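You operate a simulated robot arm through the tools that you are given. There is no shell and no other tool. Be economical: measure what you need, move in short steps, check, and stop when the job is done.

You are at the controls of a simulated robot arm. One attempt, no reset.

JOB
Take the yellow-band cup and put it on top of the yellow box. Turn the grey dial to 1.4 bar. Push the green drawer shut. Fetch the water bottle and stand it on top of the silver motor cover. Turn the level pointer on the near blue drum to 125. Fetch the foam offcut from the top of the long wooden wall shelf and set it on the green mat. Take the rinse bottle from the top of the service bench and leave it in the green tray. Close the tank lid. Lift the lid of the spill kit box open. Do these in any order. Set down upright: yellow-band cup, water bottle, foam offcut, rinse bottle.

The check looks at the end state, three seconds after you hand in, the way a careful person would. Anything else that was tipped, shoved, dropped, spilled or broken makes it a failure. Lids that push on must go on centred and level and be pressed home; caps that screw on are set level and turned clockwise until they are tight.

ROBOT AND FRAMES
A 7-joint arm with a two-finger parallel gripper on a trunk, on a base that drives. Base frame: it is fixed to the floor where the robot stands at the start and does not move with it; the origin is under the middle of the robot, x ahead of it, y to its left, z up; the surface under the hand at the start is at about z = 800. Readings come in mm, degrees, newtons and seconds.
With the tool pointing down near the work surface it reaches from about 360 to 780 mm from the robot's upright axis, wherever it stands. Its first joint turns from -143.0 to 143.0 degrees. Places, roughly: foam offcut (11x5x7 cm) [-4700, 300, 900]; green drawer [800, 4900, 600]; green mat (42x24 cm) [-1920, 3820, 800]; green tray (19x16 cm) [740, 780, 800]; grey dial [700, -600, 900]; level pointer on the near blue drum [-8700, 2800, 400]; lid of the spill kit box [-2700, -400, 700]; motor cover (8x8x8 cm) [-11200, 1300, 800]; rinse bottle [-2500, 250, 1000]; tank lid [-2000, -300, 900]; water bottle (7x7x21 cm) [-9500, 1200, 900]; yellow box [-2500, -1500, 750]; yellow-band cup (6x6x11 cm) [500, -200, 900]. Payload 3 kg.
Tool frame: the origin (TCP) lies between the finger pads and is the grasp point; the fingertips stand 30 mm ahead of it; z points along the fingers, y is the line along which they close. The gripper opens to 110 mm. The fingers are 20 mm wide and 10 mm thick; the gripper's body (48 by 112 mm) begins 55 mm behind the TCP.
Orientation is told as [roll, pitch, yaw] about the base's x, y, z axes, in that order, counted from this pose: with the fingers straight down and closing along the base's y, the tool's x points along the base's -x, its y along +y and its z along -z.

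CONTROLS
- The arm moves only by the tool apply_moves. Its argument "commands" is a list of rows, each a list of 3 entries, a list of its own where there are three numbers: the shift along the tool's x, y, z in mm, then the turn, a rotation vector about the tool's x, y, z in degrees, then the gripper command, from -1 (fully open) to 1 (shut), values between in proportion. In form: [[[dx, dy, dz], [rx, ry, rz], gripper], ...]. A call has 1 to 10 rows; each row shifts and turns the commanded pose from where the row before left it, along the tool's axes as they then stand. Each row takes 0.2 s and may step no farther than 50 mm and 8.6 degrees from the row before; otherwise, or with a gripper value out of range, the whole call is refused. A pose out of reach is approached as far as the arm can. The call stops where the force on the tool passes 40 N (or 10 N more than at its start, if that is more) or the arm is blocked; 0.2 s more then pass. The fingers move at their own pace (about 153 mm/s each) and stop on an object; they squeeze with about 36 N. The grip force told is the motor's: it shows also when the fingers shut on nothing. Time passes only in rows, and 0.2 s behind the last, so rows that do not move let the fingers close. The reply holds the time, the measured pose of the TCP, the force on the tool along the base axes, the opening and the grip force, in the units named above and with some noise, with the torque about the TCP (base axes, N m) and any sound that the robot's microphone picked up, and new pictures: "views" is both (left out), scene, wrist or none.
- Cameras (640 x 400 px; columns grow to the right, rows downward): "scene" is now at [522.5, -238, 1278.2]; the picture's right is [-0.00, -0.17, -0.99], its down [-0.48, -0.86, 0.15] and it looks along [-0.88, 0.47, -0.08] (base axes); focal length 214 px, centre (320, 200). "wrist" rides on the gripper at [72, 17, -103] in the tool frame; the picture's right is [-0.23, 0.97, 0.00], its down [-0.76, -0.18, -0.62] and it looks along [-0.61, -0.14, 0.78] (tool axes); focal length 222 px, centre (320, 200). There is no depth. A picture from a camera that has moved, and an enlarged one, comes with that camera's place and axes in the base frame and with its lens.
- slide_trunk(by): slides the trunk up (or, below 0, down) by that many mm; the arm and the scene camera ride with it, the base frame stays. It gives what a move gives, with no picture.
- steer(legs): drives the robot by 1 to 6 legs, each [ahead, turn to the left] in mm and degrees, along the robot's own axes; the way and the turn of a leg run together, so that a leg with both is an arc; at most 1500 mm and 180 degrees a leg. The arm and the cameras ride along, it lands a little off, and it stops where it bumps. It gives what a move gives, and a new picture of the scene camera.
- aim_head(pan, tilt): turns the head with the scene camera to pan (to the left, within 80 degrees either way) and tilt (down, from -29 to 69), counted from straight ahead of the robot. It gives what a move gives, and a new picture of the scene camera.
- enlarge(camera, box): a new picture of the part [left, top, right, bottom] of that camera's present view, enlarged. It takes no simulated time.
- close_job(): hands the job in; it is judged then, once.

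Work in short steps. Places have to be worked out from the pictures, the camera data and where the tool is seen: move nearer, look again, correct. Check each grasp and each placing, and mend what went wrong. You have 196 turns and 260 pictures in all, those below and enlarged ones among them. Open the gripper and draw the arm clear of the work before you hand the job in, unless the task says otherwise; then end with one line.

The tools are called as a command line: name --argument value ..., lists and objects as JSON in quotes. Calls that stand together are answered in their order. apply_moves: Moves the arm, as the interface text tells. Its arguments: {"type":"object","properties":{"commands":{"type":"array","items":{"type":"array"}},"views":{"type":"string","enum":["both","scene","wrist","none"]}},"required":["commands"]} The other tools are called the same way: slide_trunk (by) slides the trunk up or down; steer (legs) drives the base; aim_head (pan, tilt) turns the head that bears the scene camera; enlarge (camera, box) takes an enlarged picture of a part of a camera's view; close_job () hands the job in.

At the start:

```text
t: 0.0
ee_pos: [503.8, -303.0, 1160.5]
tcp_rot: [0.0, 0.0, -0.3]
contact_force: [-1.5, 0.2, 0.3]
ft_torque: [0.0, 0.02, 0.0]
finger_gap: 110.2
gripper_force: 0.1
trunk travel left (down, up): [-250.0, 240.0]
robot x, y, heading: [-2.3, 1.3, 0.1]
head pan, tilt: [80.2, 61.5]
```

scene: 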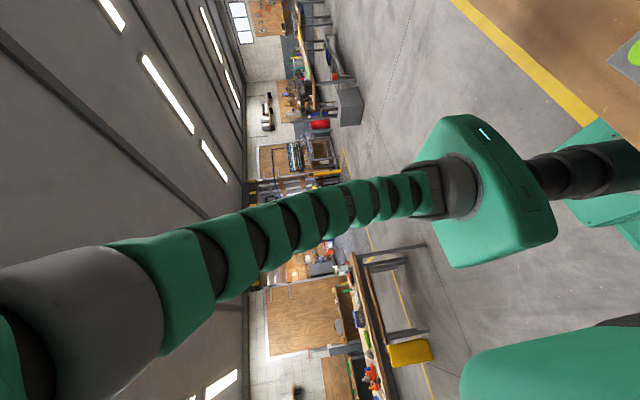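
wrist: 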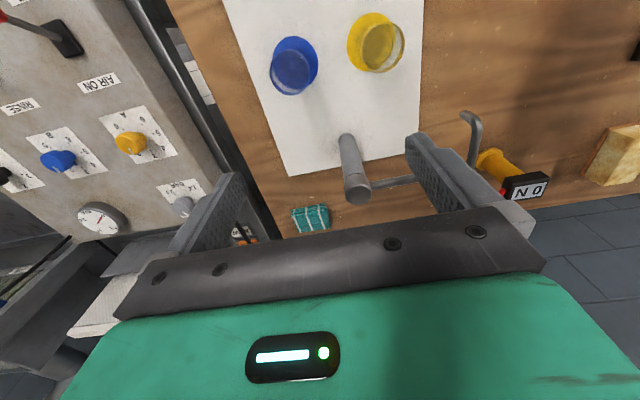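

The scene camera looks backward over the robot. I'll aim the head toward the work ahead to see the table.

aim_head --pan 0 --tilt 30

```text
t: 1.5
ee_pos: [504.1, -303.5, 1159.5]
tcp_rot: [0.1, 0.0, -0.3]
contact_force: [1.2, 0.1, -1.1]
ft_torque: [-0.02, -0.06, 0.0]
finger_gap: 110.0
gripper_force: 0.1
trunk travel left (down, up): [-250.0, 240.0]
robot x, y, heading: [2.9, 5.1, -0.1]
head pan, tilt: [0.0, 30.0]
camera scene: at [566.0, -302.1, 1199.1], right [-0.01, -1.0, 0.0], down [-0.87, 0.0, 0.5], along [-0.5, 0.0, -0.87], focal length 214 px, centre (320, 200)
```

scene: 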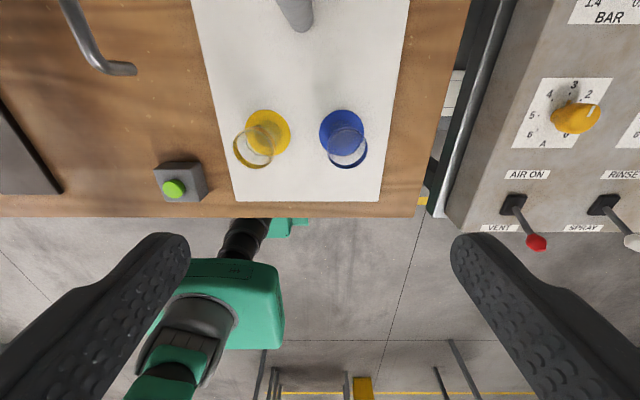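

The scene camera evidently rides near the gripper. I'll look forward and to the right, toward the panel with the dials.

aim_head --pan -40 --tilt -20

enlarge --camera "wrist" --box '[0, 0, 320, 250]'

```text
t: 2.7
ee_pos: [504.0, -304.1, 1160.0]
tcp_rot: [0.0, 0.0, -0.3]
contact_force: [0.3, -0.3, -0.2]
ft_torque: [0.0, -0.01, -0.01]
finger_gap: 109.8
gripper_force: 0.1
trunk travel left (down, up): [-250.0, 240.0]
robot x, y, heading: [2.4, 2.8, -0.0]
head pan, tilt: [-40.0, -20.0]
camera scene: at [643.3, -351.5, 1231.2], right [0.0, -0.77, 0.64], down [-0.94, -0.21, -0.26], along [0.34, -0.61, -0.72], focal length 214 px, centre (320, 200)
```

scene: 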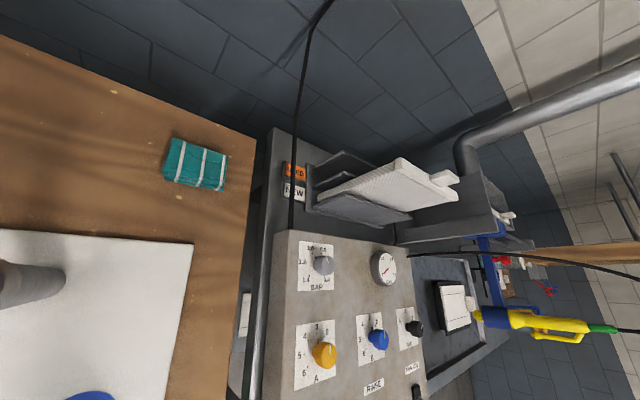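

```text
1.60 times, centred on (160, 125) of wrist
camera zoom: at [431.0, -286.2, 1263.8], right [0.23, 0.97, 0.0], down [0.76, -0.18, 0.62], along [0.61, -0.15, -0.78], focal length 355 px, centre (576, 320)
```

zoom: 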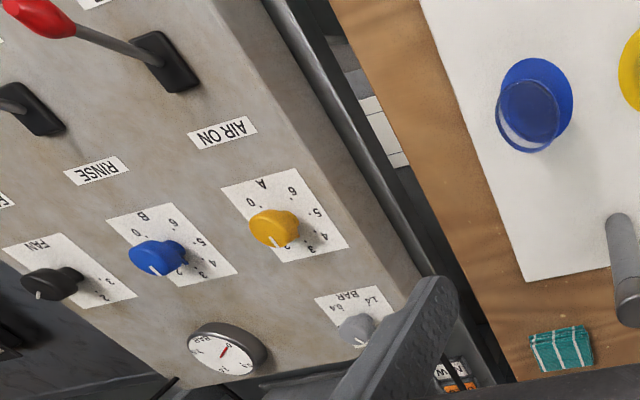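

The grey dial (BAR scale) is visible at about (323,264). I'll enlarge for its scale.

enlarge --camera "scene" --box '[280, 230, 420, 310]'

```text
4.57 times, centred on (350, 270) of scene
camera zoom: at [643.3, -351.5, 1231.2], right [0.0, -0.77, 0.64], down [-0.94, -0.21, -0.26], along [0.34, -0.61, -0.72], focal length 980 px, centre (183, -120)
```

zoom: 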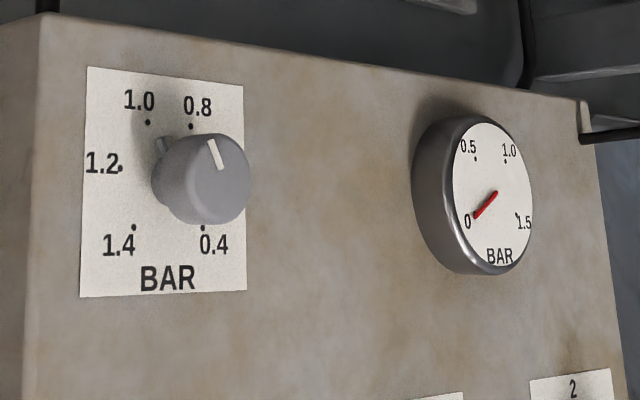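

The panel with the grey dial lies at about (668,-639), too far from here. I'll back up, shift right by 430 mm, and return, to stand within reach of both the dial and the cups.

steer --legs '[[-300, 0], [0, -90], [430, 0], [0, 90], [290, 0]]'

```text
t: 16.6
ee_pos: [506.4, -699.2, 1158.9]
tcp_rot: [0.0, 0.1, 2.2]
contact_force: [-0.9, 1.0, 0.7]
ft_torque: [-0.04, -0.06, 0.0]
finger_gap: 110.2
gripper_force: 0.0
trunk travel left (down, up): [-250.0, 240.0]
robot x, y, heading: [-7.1, -423.3, 2.6]
head pan, tilt: [-40.0, -20.0]
camera scene: at [648.4, -741.8, 1231.5], right [0.03, -0.77, 0.64], down [-0.93, -0.26, -0.26], along [0.36, -0.59, -0.72], focal length 214 px, centre (320, 200)
```

scene: 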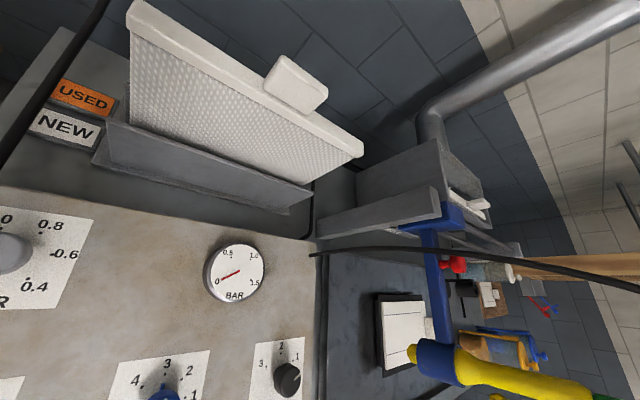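

The dial is now at left of view. I'll move 100 mm forward and 60 mm to the left, then look straight down.

apply_moves --commands '[[[-50, 30, 0], [0, 0, 0], -1], [[-50, 30, 0], [0, 0, 0], -1], [[0, 0, 0], [0, 0, 0], -1]]' --views "none"

aim_head --pan 0 --tilt 10

```text
refused: row 1 steps farther than a row can; nothing moved
```

```text
t: 17.6
ee_pos: [507.1, -699.6, 1159.5]
tcp_rot: [0.1, -0.1, 2.2]
contact_force: [0.1, -0.3, 0.5]
ft_torque: [0.01, 0.01, 0.0]
finger_gap: 110.0
gripper_force: 0.0
trunk travel left (down, up): [-250.0, 240.0]
robot x, y, heading: [-10.3, -422.1, 2.5]
head pan, tilt: [0.0, 10.0]
camera scene: at [601.6, -694.8, 1197.1], right [0.04, -1.0, 0.0], down [-0.98, -0.04, 0.17], along [-0.17, -0.01, -0.98], focal length 214 px, centre (320, 200)
```

scene: 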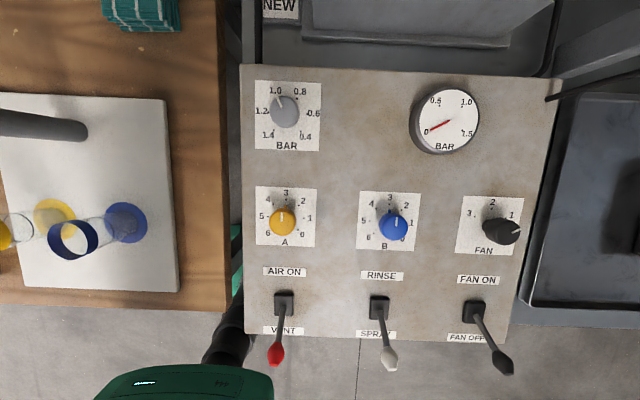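

The panel is horizontal, dial at about (664,-649). I'll zoom in to read the pointer.

enlarge --camera "scene" --box '[240, 70, 340, 160]'

```text
4.44 times, centred on (290, 115) of scene
camera zoom: at [601.6, -694.8, 1197.1], right [0.04, -1.0, 0.0], down [-0.98, -0.04, 0.17], along [-0.17, -0.01, -0.98], focal length 953 px, centre (453, 578)
```

zoom: 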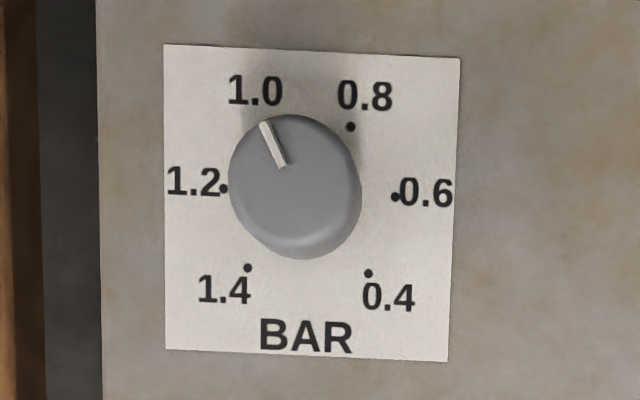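

Pointer is at 1.0; 1.4 is about 115° further counter-clockwise. I'll go above the dial and pre-turn the hand by -51°.

apply_moves --commands '[[[-39.7, 11.2, 0], [0, 0, 0], -0.2], [[-39.7, 11.2, 0], [0, 0, 0], -0.2], [[-39.7, 11.2, 0], [0, 0, 0], -0.2], [[-39.7, 11.2, 0], [0, 0, 0], -0.2], [[0, 0, 20], [0, 0, 8.5], -0.2], [[0, 0, 20], [0, 0, 8.5], -0.2], [[0, 0, 20], [0, 0, 8.5], -0.2], [[0, 0, 20], [0, 0, 8.5], -0.2], [[0, 0, 20], [0, 0, 8.5], -0.2], [[0, 0, 0], [0, 0, 8.5], -0.2]]' --views "both"

```text
t: 19.8
ee_pos: [607.8, -663.0, 1045.8]
tcp_rot: [0.0, 0.1, -48.9]
contact_force: [0.4, 0.0, -0.1]
ft_torque: [0.0, 0.01, -0.01]
finger_gap: 66.0
gripper_force: 0.1
out of reach, approached as far as the arm can: row 3, 4
trunk travel left (down, up): [-250.0, 240.0]
robot x, y, heading: [-9.1, -423.0, 2.4]
head pan, tilt: [0.0, 10.0]
camera scene: at [669.1, -732.2, 1082.4], right [-0.75, -0.66, 0.0], down [-0.65, 0.74, 0.17], along [-0.12, 0.13, -0.98], focal length 214 px, centre (320, 200)
camera wrist: at [571.5, -597.4, 1149.6], right [0.88, 0.47, 0.0], down [0.37, -0.69, 0.62], along [0.29, -0.55, -0.78], focal length 222 px, centre (320, 200)
```

scene: 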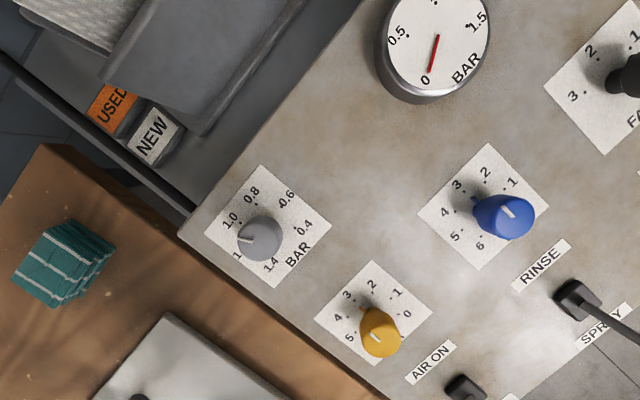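
wrist: 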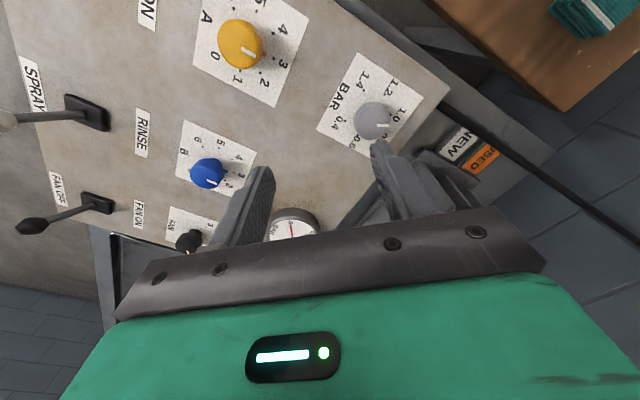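

The arm stopped short at x=608. Now lower, I'll shift (57,15) over the dial and descend 60.

apply_moves --commands '[[[-8.7, 17.6, 20], [0, 0, 0], -0.2], [[-8.7, 17.6, 20], [0, 0, 0], -0.2], [[-8.7, 17.6, 20], [0, 0, 0], -0.2], [[0, 0, 0], [0, 0, 0], -0.2]]' --views "both"

```text
t: 20.8
ee_pos: [666.9, -648.7, 985.2]
tcp_rot: [0.1, -0.1, -48.8]
contact_force: [0.0, -0.5, 0.4]
ft_torque: [-0.01, 0.01, -0.03]
finger_gap: 66.1
gripper_force: 0.1
trunk travel left (down, up): [-250.0, 240.0]
robot x, y, heading: [-10.1, -423.3, 2.5]
head pan, tilt: [0.0, 10.0]
camera scene: at [728.0, -718.1, 1023.3], right [-0.75, -0.66, 0.0], down [-0.65, 0.74, 0.17], along [-0.11, 0.13, -0.98], focal length 214 px, centre (320, 200)
camera wrist: at [630.1, -583.5, 1090.5], right [0.88, 0.47, 0.0], down [0.37, -0.69, 0.62], along [0.29, -0.55, -0.78], focal length 222 px, centre (320, 200)
```

scene: 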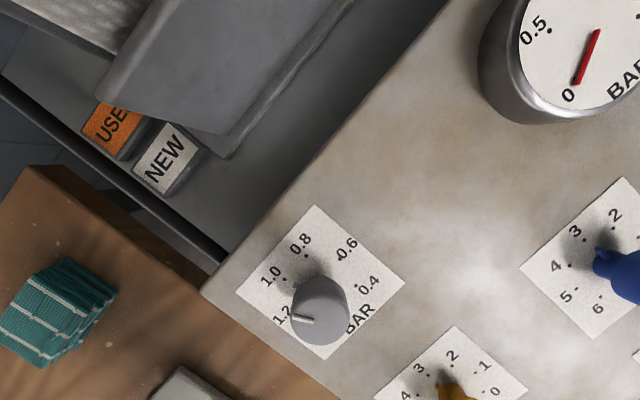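
wrist: 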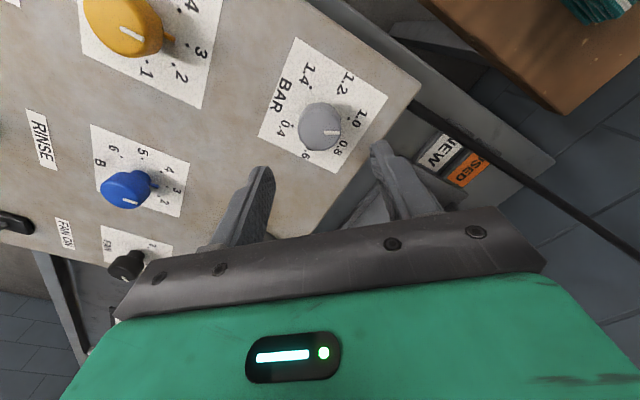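

Dial knob top estimated at (666,-648,893), panel about z=872. I'll descend to TCP z≈907 and close on the knob.

apply_moves --commands '[[[0, 0, 30], [0, 0, 0], -0.2], [[0, 0, 30], [0, 0, 0], -0.2], [[0, 0, 10], [0, 0, 0], -0.2], [[0, 0, 8], [0, 0, 0], -0.2], [[0, 0, 0], [0, 0, 0], -0.2]]' --views "both"

```text
t: 22.0
ee_pos: [664.0, -649.0, 907.0]
tcp_rot: [0.2, 0.1, -48.8]
contact_force: [0.1, 0.7, -0.1]
ft_torque: [0.02, 0.01, 0.05]
finger_gap: 65.9
gripper_force: 0.1
trunk travel left (down, up): [-250.0, 240.0]
robot x, y, heading: [-8.8, -422.1, 2.6]
head pan, tilt: [0.0, 10.0]
camera scene: at [726.9, -718.1, 944.1], right [-0.75, -0.66, 0.0], down [-0.65, 0.74, 0.17], along [-0.11, 0.13, -0.98], focal length 214 px, centre (320, 200)
camera wrist: at [629.0, -583.5, 1011.2], right [0.88, 0.47, 0.0], down [0.37, -0.69, 0.62], along [0.29, -0.55, -0.78], focal length 222 px, centre (320, 200)
```

scene: 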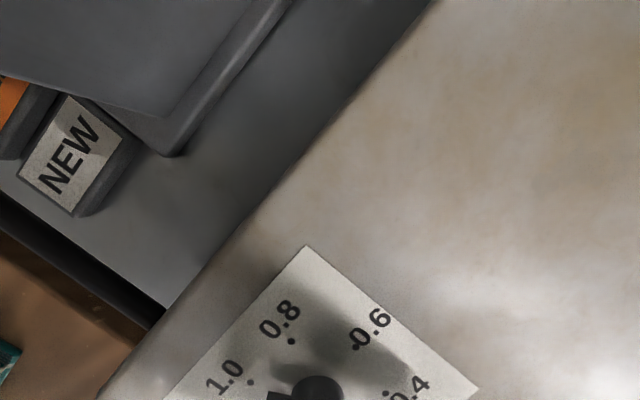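
wrist: 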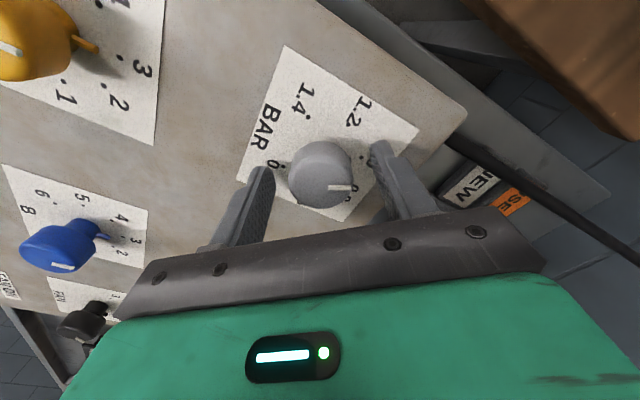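

Knob is between the fingers. I'll close on it.

apply_moves --commands '[[[0, 0, 0], [0, 0, 0], 1], [[0, 0, 0], [0, 0, 0], 1], [[0, 0, 0], [0, 0, 0], 1]]' --views "wrist"

```text
t: 22.8
ee_pos: [665.0, -648.3, 906.6]
tcp_rot: [0.0, -0.1, -48.8]
contact_force: [7.9, 5.3, 0.4]
ft_torque: [0.0, -0.38, 0.01]
finger_gap: 37.2
gripper_force: 44.7
trunk travel left (down, up): [-250.0, 240.0]
robot x, y, heading: [-8.8, -423.7, 2.5]
head pan, tilt: [0.0, 10.0]
camera wrist: at [629.6, -582.9, 1011.3], right [0.88, 0.47, 0.0], down [0.37, -0.69, 0.62], along [0.29, -0.55, -0.78], focal length 222 px, centre (320, 200)
```

wrist: 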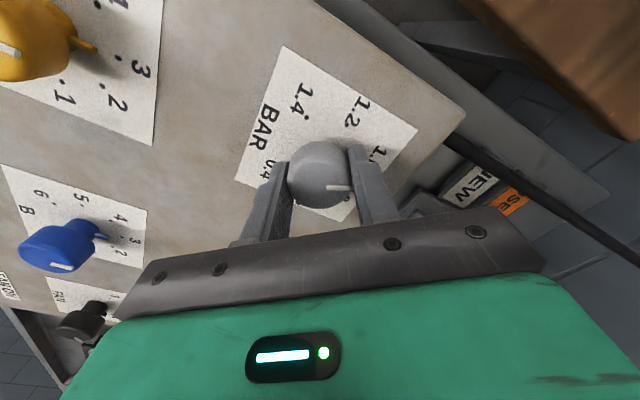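

Gripped at 37 mm. I'll turn it 85° counter-clockwise and look.

apply_moves --commands '[[[0, 0, 0], [0, 0, -8.5], 1], [[0, 0, 0], [0, 0, -8.5], 1], [[0, 0, 0], [0, 0, -8.5], 1], [[0, 0, 0], [0, 0, -8.5], 1], [[0, 0, 0], [0, 0, -8.5], 1], [[0, 0, 0], [0, 0, -8.5], 1], [[0, 0, 0], [0, 0, -8.5], 1], [[0, 0, 0], [0, 0, -8.5], 1], [[0, 0, 0], [0, 0, -8.5], 1], [[0, 0, 0], [0, 0, -8.5], 1]]' --views "wrist"

```text
t: 25.0
ee_pos: [665.2, -645.7, 906.7]
tcp_rot: [0.1, 0.2, 36.3]
contact_force: [17.2, 29.0, -0.3]
ft_torque: [0.24, 0.12, -0.01]
finger_gap: 37.4
gripper_force: 45.1
trunk travel left (down, up): [-250.0, 240.0]
robot x, y, heading: [-5.7, -424.8, 2.8]
head pan, tilt: [0.0, 10.0]
camera wrist: at [596.5, -676.1, 1011.4], right [-0.4, 0.92, 0.0], down [0.72, 0.31, 0.62], along [0.57, 0.25, -0.78], focal length 222 px, centre (320, 200)
```

wrist: 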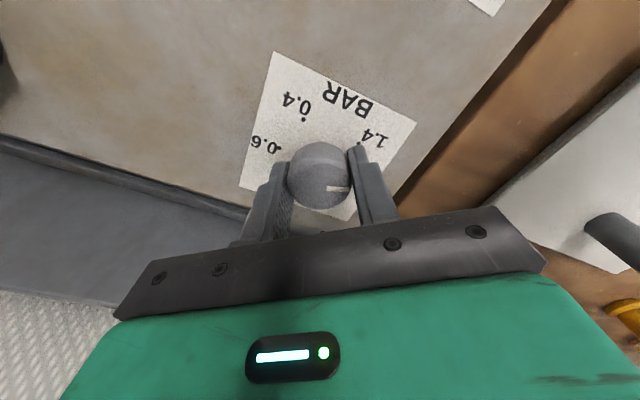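

The mark follows the grip. Side force has built up, so I'll ease 2.5 mm with it, turn another 25° and check.

apply_moves --commands '[[[-2.3, 1.0, 0], [0, 0, -8.5], 1], [[0, 0, 0], [0, 0, -8.5], 1], [[0, 0, 0], [0, 0, -8.5], 1], [[0, 0, 0], [0, 0, 0], 1]]' --views "wrist"

enlarge --camera "wrist" --box '[240, 60, 420, 220]'

```text
t: 26.0
ee_pos: [664.6, -647.0, 907.0]
tcp_rot: [0.1, 0.0, 61.9]
contact_force: [-2.7, 17.8, -6.6]
ft_torque: [-0.21, 0.51, -0.25]
finger_gap: 37.3
gripper_force: 45.1
trunk travel left (down, up): [-250.0, 240.0]
robot x, y, heading: [-9.6, -426.8, 2.0]
head pan, tilt: [0.0, 10.0]
camera wrist: at [615.2, -702.3, 1011.4], right [-0.75, 0.66, 0.0], down [0.52, 0.59, 0.62], along [0.41, 0.47, -0.78], focal length 222 px, centre (320, 200)
```

wrist: 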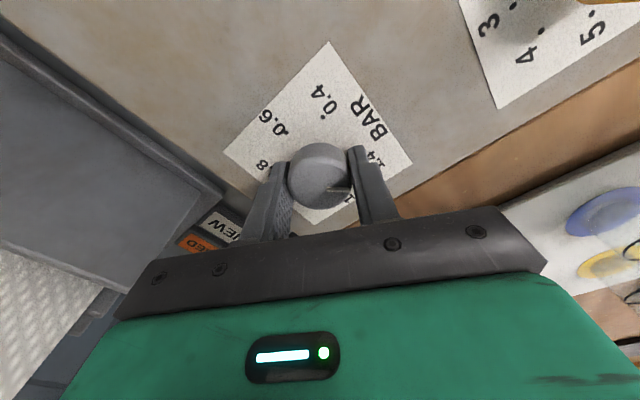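

```text
2.50 times, centred on (330, 140) of wrist
camera zoom: at [615.2, -702.3, 1011.4], right [-0.75, 0.66, 0.0], down [0.52, 0.59, 0.62], along [0.41, 0.47, -0.78], focal length 555 px, centre (295, 350)
```

zoom: 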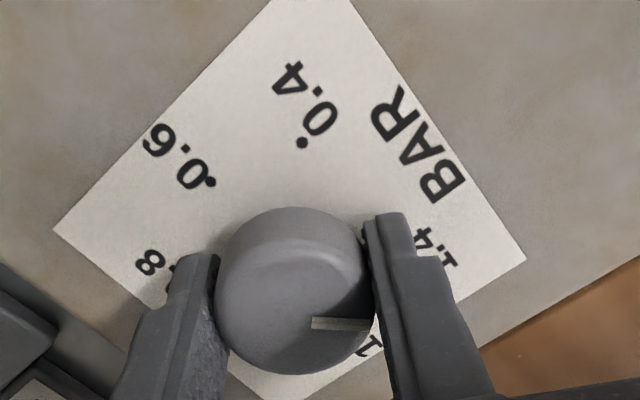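

Turned about 111° in total. I'll release, rise and check the pointer against the scale.

apply_moves --commands '[[[0, 0, 0], [0, 0, 0], -0.2], [[0, 0, 0], [0, 0, 0], -0.2], [[0, 0, -40], [0, 0, 0], -0.2], [[0, 0, -50], [0, 0, 0], -0.2], [[0, 0, -50], [0, 0, 0], -0.2], [[30, 0, 0], [0, 0, 0], -0.2]]' --views "none"

enlarge --camera "scene" --box '[220, 180, 420, 320]'

```text
t: 27.4
ee_pos: [652.2, -674.7, 1047.7]
tcp_rot: [0.2, 0.0, 61.8]
contact_force: [0.5, 1.1, -0.6]
ft_torque: [-0.04, 0.03, 0.02]
finger_gap: 66.0
gripper_force: 0.1
trunk travel left (down, up): [-250.0, 240.0]
robot x, y, heading: [-6.9, -424.3, 2.5]
head pan, tilt: [0.0, 10.0]
```

```text
2.86 times, centred on (320, 250) of scene
camera zoom: at [697.0, -590.2, 1085.2], right [0.88, -0.47, 0.0], down [-0.47, -0.87, 0.17], along [-0.08, -0.15, -0.98], focal length 613 px, centre (320, 57)
```

zoom: 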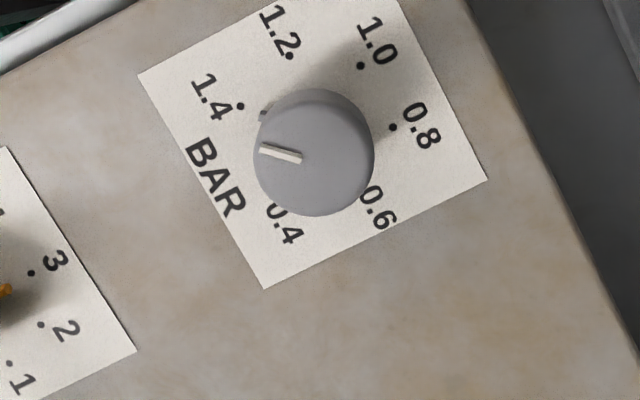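

It looks about right. For an accurate reading I'll put the camera squarely above the dial.

apply_moves --commands '[[[38, 0, 0], [0, 0, 0], -0.2], [[38, 0, 0], [0, 0, 0], -0.2]]' --views "none"

aim_head --pan 0 --tilt 0

enlarge --camera "scene" --box '[240, 140, 400, 260]'

```text
t: 28.0
ee_pos: [616.9, -741.3, 1048.4]
tcp_rot: [0.1, -0.1, 61.6]
contact_force: [1.5, 0.6, 0.6]
ft_torque: [-0.05, 0.01, 0.01]
finger_gap: 65.8
gripper_force: 0.1
trunk travel left (down, up): [-250.0, 240.0]
robot x, y, heading: [-7.2, -425.2, 2.5]
head pan, tilt: [0.0, 10.0]
```

```text
t: 28.7
ee_pos: [616.4, -741.6, 1048.2]
tcp_rot: [0.0, 0.0, 61.7]
contact_force: [-0.4, 0.1, 0.1]
ft_torque: [-0.03, -0.01, 0.01]
finger_gap: 66.1
gripper_force: 0.1
trunk travel left (down, up): [-250.0, 240.0]
robot x, y, heading: [-7.6, -422.2, 2.4]
head pan, tilt: [0.0, 0.0]
camera scene: at [668.6, -643.0, 1088.7], right [0.88, -0.47, 0.0], down [-0.47, -0.88, 0.0], along [0.0, 0.0, -1.0], focal length 214 px, centre (320, 200)
```

scene: 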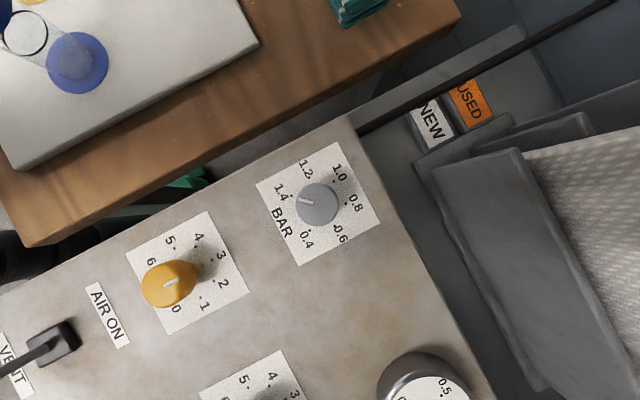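

```text
3.33 times, centred on (320, 200) of scene
camera zoom: at [668.6, -643.0, 1088.7], right [0.88, -0.47, 0.0], down [-0.47, -0.88, 0.0], along [0.0, 0.0, -1.0], focal length 715 px, centre (320, 200)
```

zoom: 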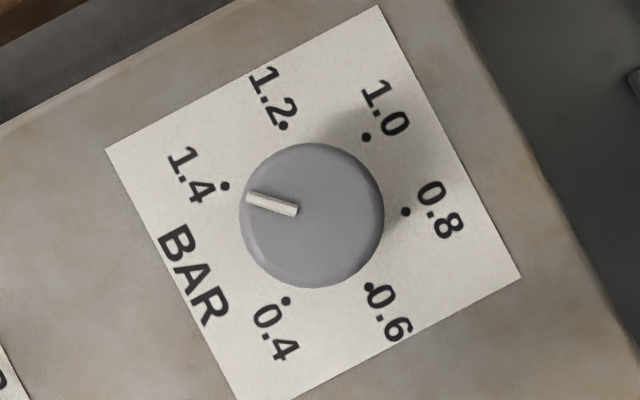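

Dial reads 1.4. Next the yellow-band cup, estimated at (481,-210), base on the white board. I'll raise and square the hand first.

apply_moves --commands '[[[0, 0, -12], [0, 0, 8.5], -0.5], [[0, 0, -12], [0, 0, 8.5], -0.5], [[0, 0, -12], [0, 0, 8.5], -0.5], [[0, 0, -12], [0, 0, 8.5], -0.5], [[0, 0, -12], [0, 0, 8.5], -0.5], [[0, 0, -12], [0, 0, 8.5], -0.5], [[0, 0, -12], [0, 0, 8.5], -0.5], [[45, 0, 0], [0, 0, 2], -0.5], [[45, 0, 0], [0, 0, 0], -0.5], [[45, 0, 0], [0, 0, 0], -0.5]]' --views "none"

apply_moves --commands '[[[0, 50, 0], [0, 0, 0], -0.5], [[0, 50, 0], [0, 0, 0], -0.5], [[0, 50, 0], [0, 0, 0], -0.5], [[0, 50, 0], [0, 0, 0], -0.5], [[0, 50, 0], [0, 0, 0], -0.5], [[0, 50, 0], [0, 0, 0], -0.5], [[0, 50, 0], [0, 0, 0], -0.5], [[0, 50, 0], [0, 0, 0], -0.5], [[0, 50, 0], [0, 0, 0], -0.5], [[0, 0, 0], [0, 0, 0], -0.5]]' --views "both"

```text
t: 30.9
ee_pos: [460.9, -735.8, 1089.3]
tcp_rot: [0.0, 0.0, 0.2]
contact_force: [1.1, 0.6, -1.0]
ft_torque: [0.0, 0.05, 0.04]
finger_gap: 82.4
gripper_force: 0.1
out of reach, approached as far as the arm can: row 5, 6, 7
trunk travel left (down, up): [-250.0, 240.0]
robot x, y, heading: [-9.0, -425.4, 2.5]
head pan, tilt: [0.0, 0.0]
```

```text
t: 33.1
ee_pos: [460.9, -282.9, 1091.5]
tcp_rot: [0.1, 0.0, 0.1]
contact_force: [0.2, -1.6, -1.2]
ft_torque: [0.08, 0.01, -0.01]
finger_gap: 82.3
gripper_force: 0.1
trunk travel left (down, up): [-250.0, 240.0]
robot x, y, heading: [-7.0, -423.9, 2.4]
head pan, tilt: [0.0, 0.0]
camera scene: at [570.4, -281.0, 1132.4], right [0.0, -1.0, 0.0], down [-1.0, 0.0, 0.0], along [0.0, 0.0, -1.0], focal length 214 px, centre (320, 200)
camera wrist: at [386.8, -266.4, 1196.4], right [0.22, 0.97, 0.0], down [0.76, -0.18, 0.62], along [0.61, -0.14, -0.78], focal length 222 px, centre (320, 200)
```

scene: 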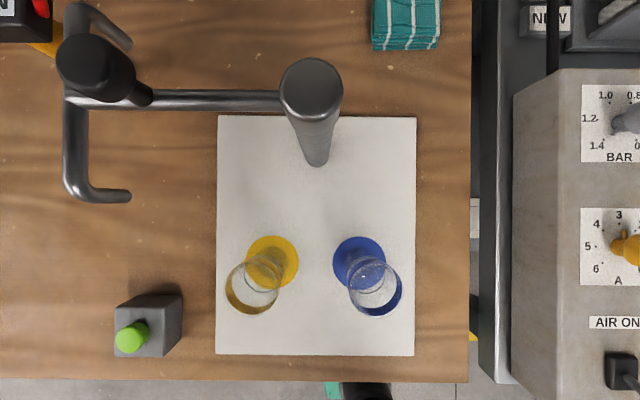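
wrist: 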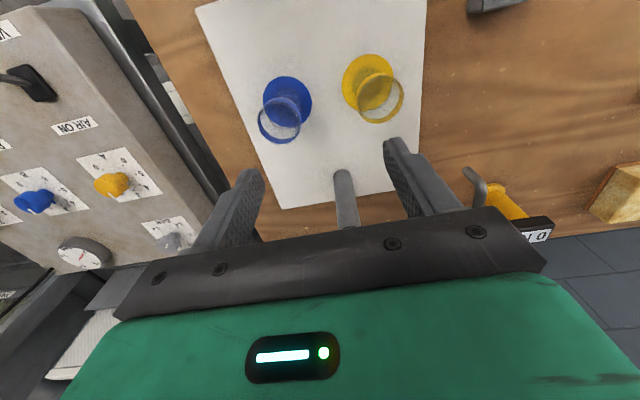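

Cup rim centre is at about (478,-210), the post is well clear at x≈632. I'll move above and come halfway down.

apply_moves --commands '[[[-8.5, 36.5, 0], [0, 0, 0], -0.5], [[-8.5, 36.5, 0], [0, 0, 0], -0.5], [[0, 0, 40], [0, 0, 0], -0.5], [[0, 0, 40], [0, 0, 0], -0.5], [[0, 0, 40], [0, 0, 0], -0.5], [[0, 0, 0], [0, 0, 0], -0.5]]' --views "wrist"

```text
t: 34.5
ee_pos: [478.4, -209.8, 971.9]
tcp_rot: [0.0, 0.0, 0.2]
contact_force: [0.1, 0.4, 0.7]
ft_torque: [0.0, 0.02, -0.01]
finger_gap: 82.7
gripper_force: 0.0
trunk travel left (down, up): [-250.0, 240.0]
robot x, y, heading: [-9.8, -421.1, 2.6]
head pan, tilt: [0.0, 0.0]
camera wrist: at [404.3, -192.6, 1076.6], right [0.22, 0.97, 0.0], down [0.76, -0.18, 0.62], along [0.61, -0.14, -0.78], focal length 222 px, centre (320, 200)
```

wrist: 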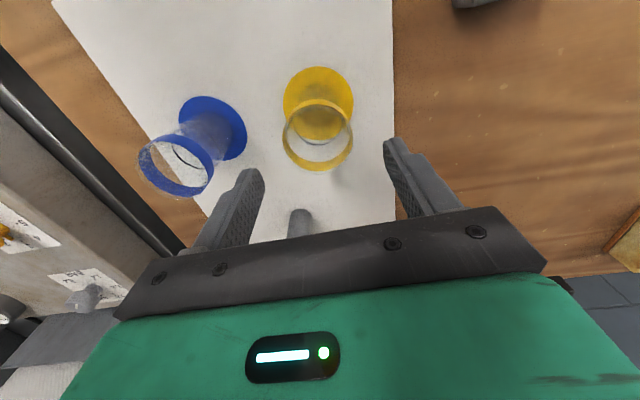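

Cup is centred in y, maybe 4 mm nearer in x. I'll correct, descend to z≈880 and close.

apply_moves --commands '[[[4, 0, 30], [0, 0, 0], -0.5], [[0, 0, 30], [0, 0, 0], -0.5], [[0, 0, 32], [0, 0, 0], -0.5], [[0, 0, 0], [0, 0, 0], -0.5], [[0, 0, 0], [0, 0, 0], 1], [[0, 0, 0], [0, 0, 0], 1], [[0, 0, 0], [0, 0, 0], 1]]' --views "wrist"

```text
t: 36.1
ee_pos: [472.1, -209.5, 879.2]
tcp_rot: [0.0, 0.1, 0.2]
contact_force: [0.5, 0.3, -0.4]
ft_torque: [0.04, 0.0, 0.06]
finger_gap: 54.4
gripper_force: 35.8
trunk travel left (down, up): [-250.0, 240.0]
robot x, y, heading: [-8.8, -425.4, 2.6]
head pan, tilt: [0.0, 0.0]
camera wrist: at [398.3, -192.7, 984.0], right [0.22, 0.97, 0.0], down [0.76, -0.18, 0.62], along [0.61, -0.14, -0.78], focal length 222 px, centre (320, 200)
```

wrist: 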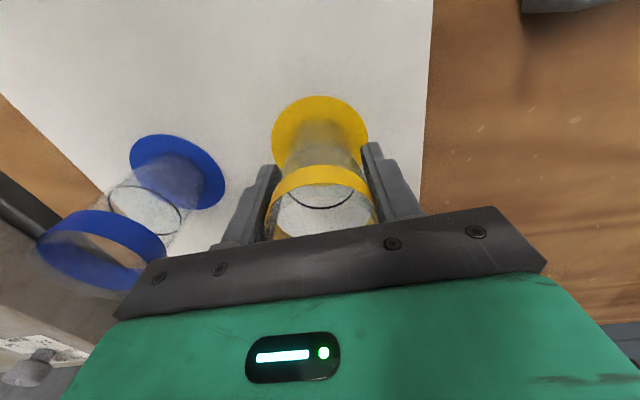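

Gripped at 54 mm. Lift and check; then I'll look back toward the way to the yellow box.

apply_moves --commands '[[[0, 0, -20], [0, 0, 0], 1], [[0, 0, -40], [0, 0, 0], 1], [[0, 0, -40], [0, 0, 0], 1], [[0, 0, -40], [0, 0, 0], 1], [[0, 0, -40], [0, 0, 0], 1], [[0, 0, 0], [0, 0, 0], 1]]' --views "wrist"

aim_head --pan 0 --tilt 69

```text
t: 37.5
ee_pos: [473.1, -210.5, 1062.1]
tcp_rot: [-0.1, 0.0, 0.3]
contact_force: [-0.9, 0.6, 0.2]
ft_torque: [0.01, 0.04, 0.01]
finger_gap: 54.5
gripper_force: 36.1
trunk travel left (down, up): [-250.0, 240.0]
robot x, y, heading: [-14.3, -423.9, 2.6]
head pan, tilt: [0.0, 0.0]
camera wrist: at [400.3, -193.5, 1166.2], right [0.22, 0.97, 0.0], down [0.76, -0.18, 0.62], along [0.61, -0.14, -0.78], focal length 222 px, centre (320, 200)
```

wrist: 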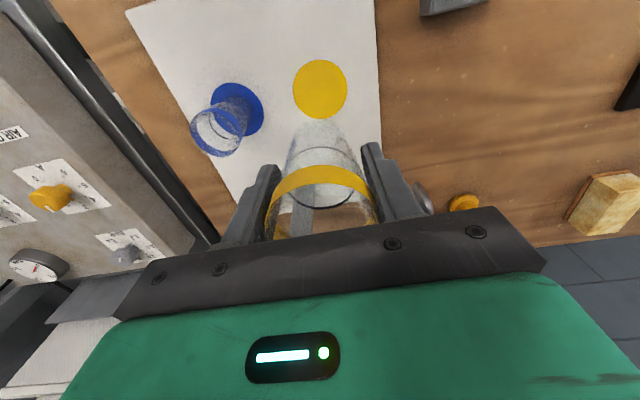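

```text
t: 38.9
ee_pos: [474.0, -211.1, 1060.2]
tcp_rot: [0.0, 0.0, 0.2]
contact_force: [-0.5, 0.3, -0.4]
ft_torque: [-0.03, 0.0, 0.02]
finger_gap: 54.4
gripper_force: 36.0
trunk travel left (down, up): [-250.0, 240.0]
robot x, y, heading: [-10.7, -424.3, 2.7]
head pan, tilt: [0.0, 68.8]
camera scene: at [484.3, -208.3, 1135.7], right [0.0, -1.0, 0.0], down [-0.36, 0.0, 0.93], along [-0.93, 0.0, -0.36], focal length 214 px, centre (320, 200)
```

scene: 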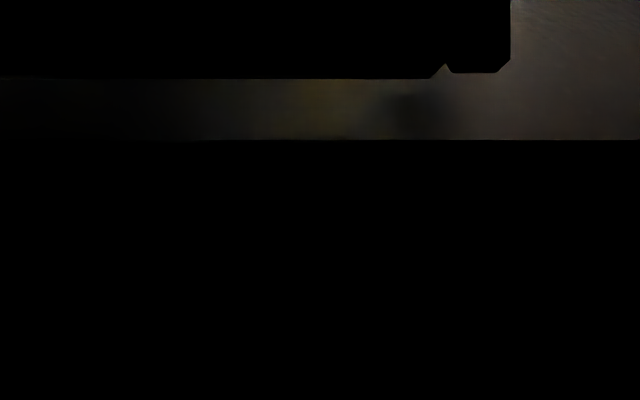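

The cup is held upright. I'll back off, turn the tool by -90° so the head camera (pan 80) can look along the driving direction.

steer --legs '[[-500, 0]]'

apply_moves --commands '[[[0, 0, 0], [0, 0, 8.5], 1], [[0, 0, 0], [0, 0, 8.5], 1], [[0, 0, 0], [0, 0, 8.5], 1], [[0, 0, 0], [0, 0, 8.5], 1], [[0, 0, 0], [0, 0, 8.5], 1], [[0, 0, 0], [0, 0, 8.5], 1], [[0, 0, 0], [0, 0, 8.5], 1], [[0, 0, 0], [0, 0, 8.5], 1], [[0, 0, 0], [0, 0, 8.5], 1], [[0, 0, 0], [0, 0, 8.5], 1]]' --views "none"

aim_head --pan 80 --tilt 0

```text
t: 41.9
ee_pos: [-26.7, -230.1, 1061.1]
tcp_rot: [0.0, 0.0, 0.5]
contact_force: [0.1, -0.3, -0.6]
ft_torque: [-0.01, 0.0, 0.0]
finger_gap: 54.7
gripper_force: 36.4
trunk travel left (down, up): [-250.0, 240.0]
robot x, y, heading: [-511.0, -448.6, 3.0]
head pan, tilt: [0.0, 68.8]
camera scene: at [-15.9, -228.3, 1135.7], right [0.01, -1.0, 0.0], down [-0.36, 0.0, 0.93], along [-0.93, -0.01, -0.36], focal length 214 px, centre (320, 200)
```

scene: 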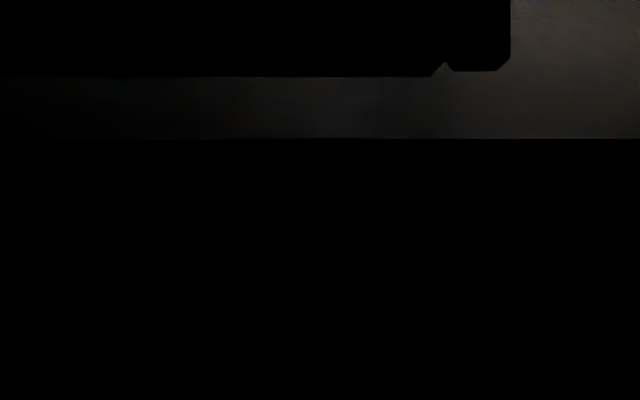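

```text
t: 44.1
ee_pos: [-26.7, -231.0, 1062.2]
tcp_rot: [-0.1, 0.2, -84.5]
contact_force: [-0.5, 0.1, -0.2]
ft_torque: [0.0, 0.02, -0.02]
finger_gap: 54.6
gripper_force: 36.2
trunk travel left (down, up): [-250.0, 240.0]
robot x, y, heading: [-507.0, -445.7, 3.0]
head pan, tilt: [0.0, 68.8]
```

```text
t: 45.6
ee_pos: [-25.8, -230.4, 1062.2]
tcp_rot: [0.0, 0.0, -84.3]
contact_force: [0.3, 0.1, 0.0]
ft_torque: [0.04, -0.01, 0.0]
finger_gap: 54.3
gripper_force: 35.9
trunk travel left (down, up): [-250.0, 240.0]
robot x, y, heading: [-504.9, -448.6, 2.8]
head pan, tilt: [80.0, 0.0]
camera scene: at [72.8, -329.1, 1176.5], right [-0.17, -0.02, -0.98], down [-0.1, 0.99, 0.0], along [0.98, 0.1, -0.17], focal length 214 px, centre (320, 200)
```

scene: 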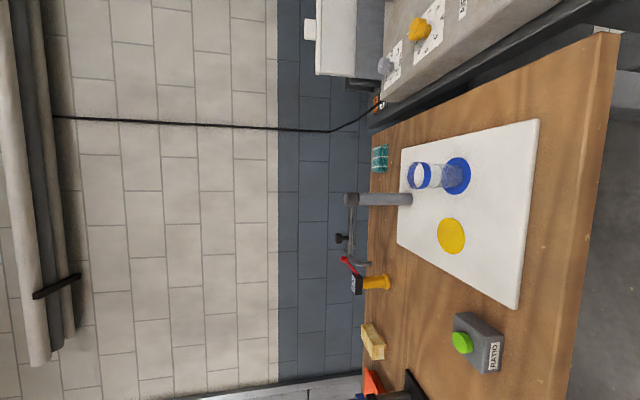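

Works: camera now looks along the heading. I'll turn the robot right toward the yellow box.

steer --legs '[[0, -153]]'

```text
t: 50.5
ee_pos: [-491.1, -975.0, 1063.5]
tcp_rot: [0.0, -0.2, 163.2]
contact_force: [-0.2, -0.5, 0.8]
ft_torque: [0.02, 0.0, 0.03]
finger_gap: 54.6
gripper_force: 35.7
trunk travel left (down, up): [-250.0, 240.0]
robot x, y, heading: [-434.5, -464.7, -110.9]
head pan, tilt: [80.0, 0.0]
stopped in leg 1: the robot was blocked; the commanded pose is now the measured one
camera scene: at [-621.6, -1025.4, 1177.3], right [0.05, 0.17, -0.98], down [0.96, -0.29, 0.0], along [-0.29, -0.94, -0.17], focal length 214 px, centre (320, 200)
```

scene: 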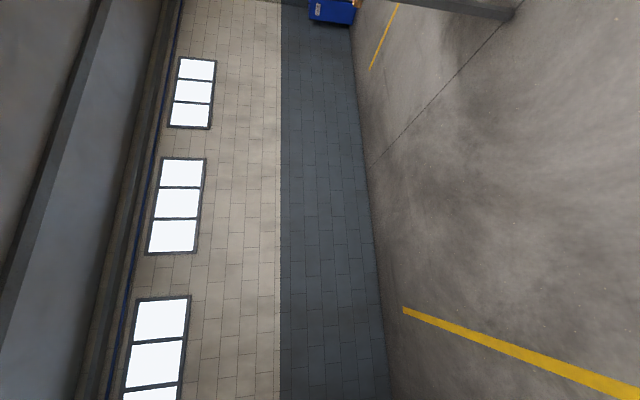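

The turn was blocked. I'll look to the robot's right to see what is near.

aim_head --pan 50 --tilt -29

```text
t: 51.4
ee_pos: [-489.3, -974.1, 1063.8]
tcp_rot: [0.0, -0.1, 163.2]
contact_force: [-0.1, -0.5, -0.3]
ft_torque: [-0.01, -0.03, 0.03]
finger_gap: 54.7
gripper_force: 36.6
trunk travel left (down, up): [-250.0, 240.0]
robot x, y, heading: [-441.7, -469.3, -110.5]
head pan, tilt: [50.0, -28.6]
camera scene: at [-648.4, -978.5, 1150.0], right [0.18, 0.62, -0.77], down [0.73, -0.6, -0.31], along [-0.65, -0.51, -0.56], focal length 214 px, centre (320, 200)
```

scene: 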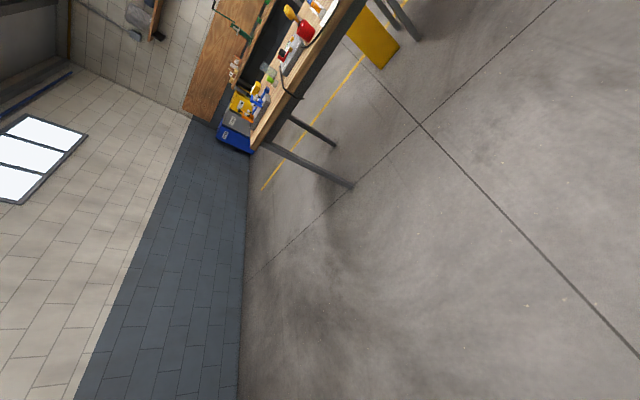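

Nothing on that side. I'll look behind/below the robot.

aim_head --pan -65 --tilt 0

```text
t: 53.4
ee_pos: [-491.1, -974.1, 1062.6]
tcp_rot: [0.0, -0.1, 163.3]
contact_force: [-0.1, -0.2, -0.3]
ft_torque: [-0.01, 0.01, 0.01]
finger_gap: 54.4
gripper_force: 36.2
trunk travel left (down, up): [-250.0, 240.0]
robot x, y, heading: [-438.1, -466.8, -110.6]
head pan, tilt: [-65.0, 0.0]
camera scene: at [-571.7, -862.8, 1155.0], right [0.12, 0.4, 0.91], down [0.96, -0.29, 0.0], along [0.26, 0.87, -0.42], focal length 214 px, centre (320, 200)
```

scene: 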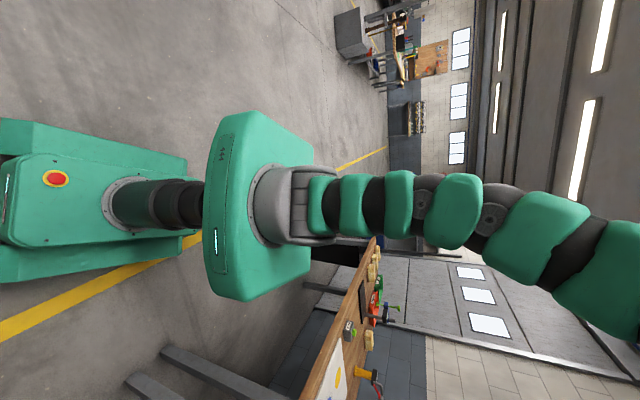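

The base and part of the floor are visible, but not its contact. I'll look more steeply down near the base.

aim_head --pan -35 --tilt -10

```text
t: 54.3
ee_pos: [-489.4, -974.0, 1062.4]
tcp_rot: [0.0, -0.1, 163.2]
contact_force: [0.6, 0.2, -0.6]
ft_torque: [0.0, -0.04, 0.01]
finger_gap: 54.7
gripper_force: 36.0
trunk travel left (down, up): [-250.0, 240.0]
robot x, y, heading: [-438.1, -466.2, -110.9]
head pan, tilt: [-35.0, -10.0]
camera scene: at [-595.8, -890.1, 1124.1], right [0.24, 0.78, 0.57], down [0.97, -0.19, -0.14], along [0.0, 0.59, -0.81], focal length 214 px, centre (320, 200)
```

scene: 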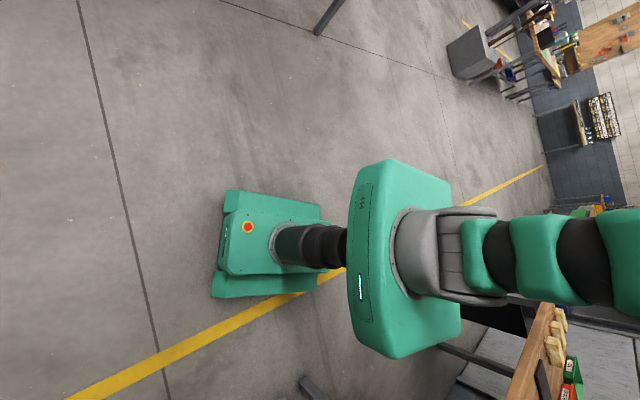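

No contact visible and the hand feels no force. I'll try a small further turn.

steer --legs '[[0, -15]]'

```text
t: 55.6
ee_pos: [-620.5, -942.2, 1061.9]
tcp_rot: [0.0, -0.1, 148.2]
contact_force: [0.2, 0.1, -0.1]
ft_torque: [0.01, 0.05, 0.0]
finger_gap: 54.5
gripper_force: 36.5
trunk travel left (down, up): [-250.0, 240.0]
robot x, y, heading: [-425.8, -474.3, -125.4]
head pan, tilt: [-35.0, -10.0]
camera scene: at [-700.3, -833.1, 1124.1], right [0.43, 0.7, 0.57], down [0.89, -0.44, -0.14], along [0.15, 0.57, -0.81], focal length 214 px, centre (320, 200)
```

scene: 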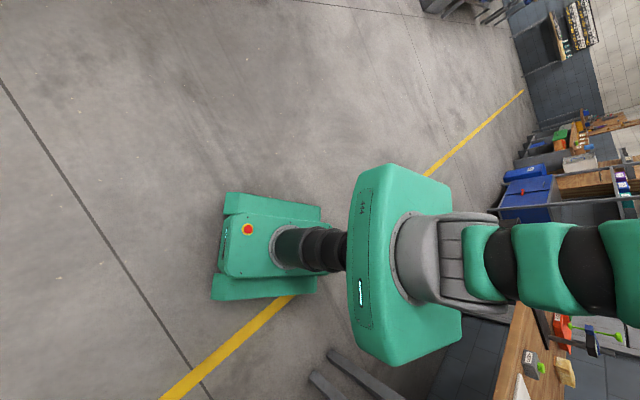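

It turned freely now. I'll continue toward heading -152 and look ahead.

steer --legs '[[300, -25]]'

aim_head --pan 75 --tilt -5

```text
t: 57.6
ee_pos: [-1022.8, -1018.1, 1064.0]
tcp_rot: [0.0, 0.1, 123.2]
contact_force: [-0.5, 0.4, -1.2]
ft_torque: [-0.02, 0.0, -0.02]
finger_gap: 54.6
gripper_force: 36.2
trunk travel left (down, up): [-250.0, 240.0]
robot x, y, heading: [-647.2, -680.2, -150.6]
head pan, tilt: [-35.0, -10.0]
camera scene: at [-1051.3, -884.0, 1124.7], right [0.69, 0.45, 0.57], down [0.62, -0.77, -0.14], along [0.38, 0.46, -0.81], focal length 214 px, centre (320, 200)
```

scene: 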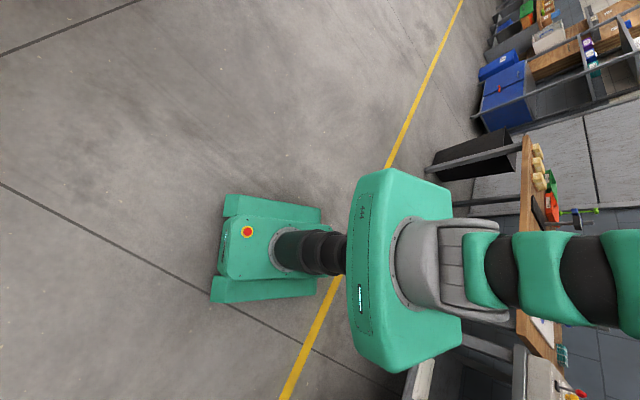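

```text
t: 59.5
ee_pos: [-1023.3, -1017.9, 1064.8]
tcp_rot: [0.0, 0.0, 123.4]
contact_force: [0.6, 0.6, -0.6]
ft_torque: [0.01, 0.01, -0.01]
finger_gap: 54.4
gripper_force: 35.7
trunk travel left (down, up): [-250.0, 240.0]
robot x, y, heading: [-642.8, -678.8, -150.6]
head pan, tilt: [75.0, -5.0]
camera scene: at [-1158.4, -963.5, 1171.4], right [0.22, 0.14, -0.97], down [0.48, -0.88, -0.02], along [-0.85, -0.45, -0.26], focal length 214 px, centre (320, 200)
```

scene: 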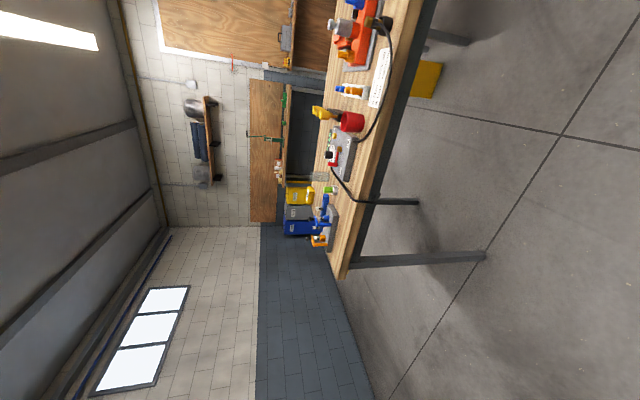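

I see a bench ahead with yellow, grey and blue boxes behind it. Zooming in.

enlarge --camera "scene" --box '[240, 130, 400, 290]'

```text
2.50 times, centred on (320, 210) of scene
camera zoom: at [-1158.4, -963.5, 1171.4], right [0.22, 0.14, -0.97], down [0.48, -0.88, -0.02], along [-0.85, -0.45, -0.26], focal length 536 px, centre (320, 175)
```

zoom: 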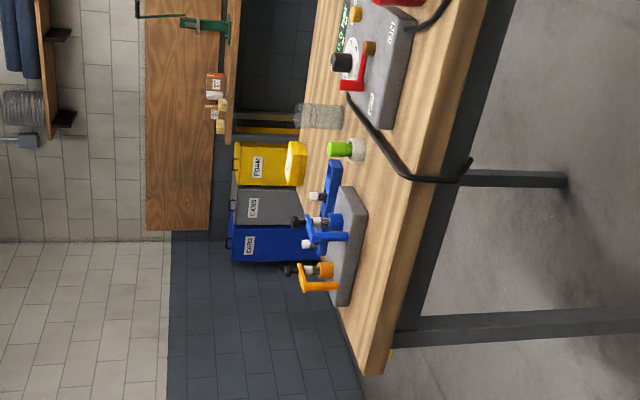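

The small yellow box stands on the bench. I'll drive 400 mm nearer and look again to triangulate.

steer --legs '[[400, 0]]'

enlarge --camera "scene" --box '[240, 100, 440, 260]'

```text
t: 62.0
ee_pos: [-1367.2, -1212.1, 1062.9]
tcp_rot: [0.0, 0.0, 123.3]
contact_force: [0.3, 0.6, -0.7]
ft_torque: [0.03, -0.03, 0.02]
finger_gap: 54.6
gripper_force: 36.6
trunk travel left (down, up): [-250.0, 240.0]
robot x, y, heading: [-990.3, -874.2, -150.6]
head pan, tilt: [75.0, -5.0]
camera scene: at [-1501.1, -1157.1, 1171.6], right [0.22, 0.14, -0.97], down [0.48, -0.88, -0.02], along [-0.85, -0.46, -0.26], focal length 214 px, centre (320, 200)
```

scene: 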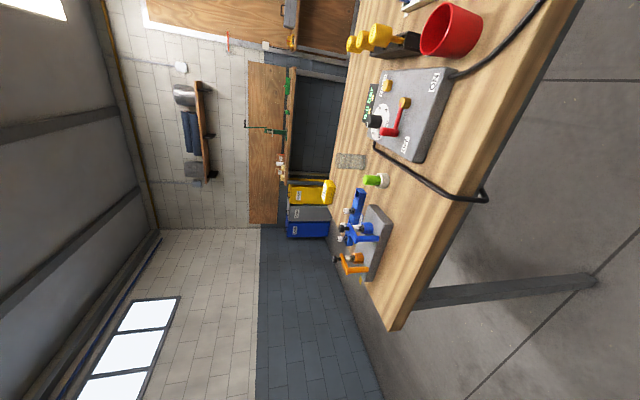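

```text
2.50 times, centred on (340, 180) of scene
camera zoom: at [-1501.1, -1157.1, 1171.6], right [0.22, 0.14, -0.97], down [0.48, -0.88, -0.02], along [-0.85, -0.46, -0.26], focal length 536 px, centre (270, 250)
```

zoom: 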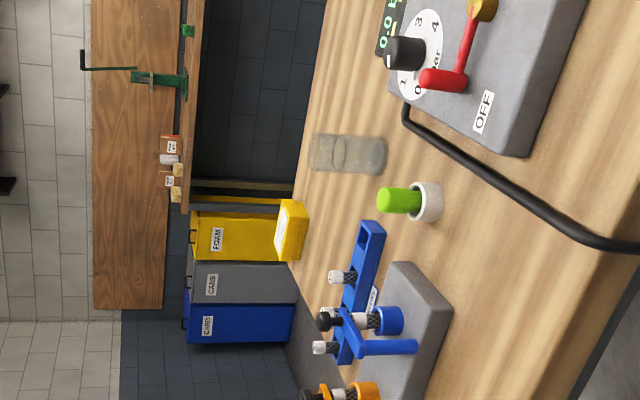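

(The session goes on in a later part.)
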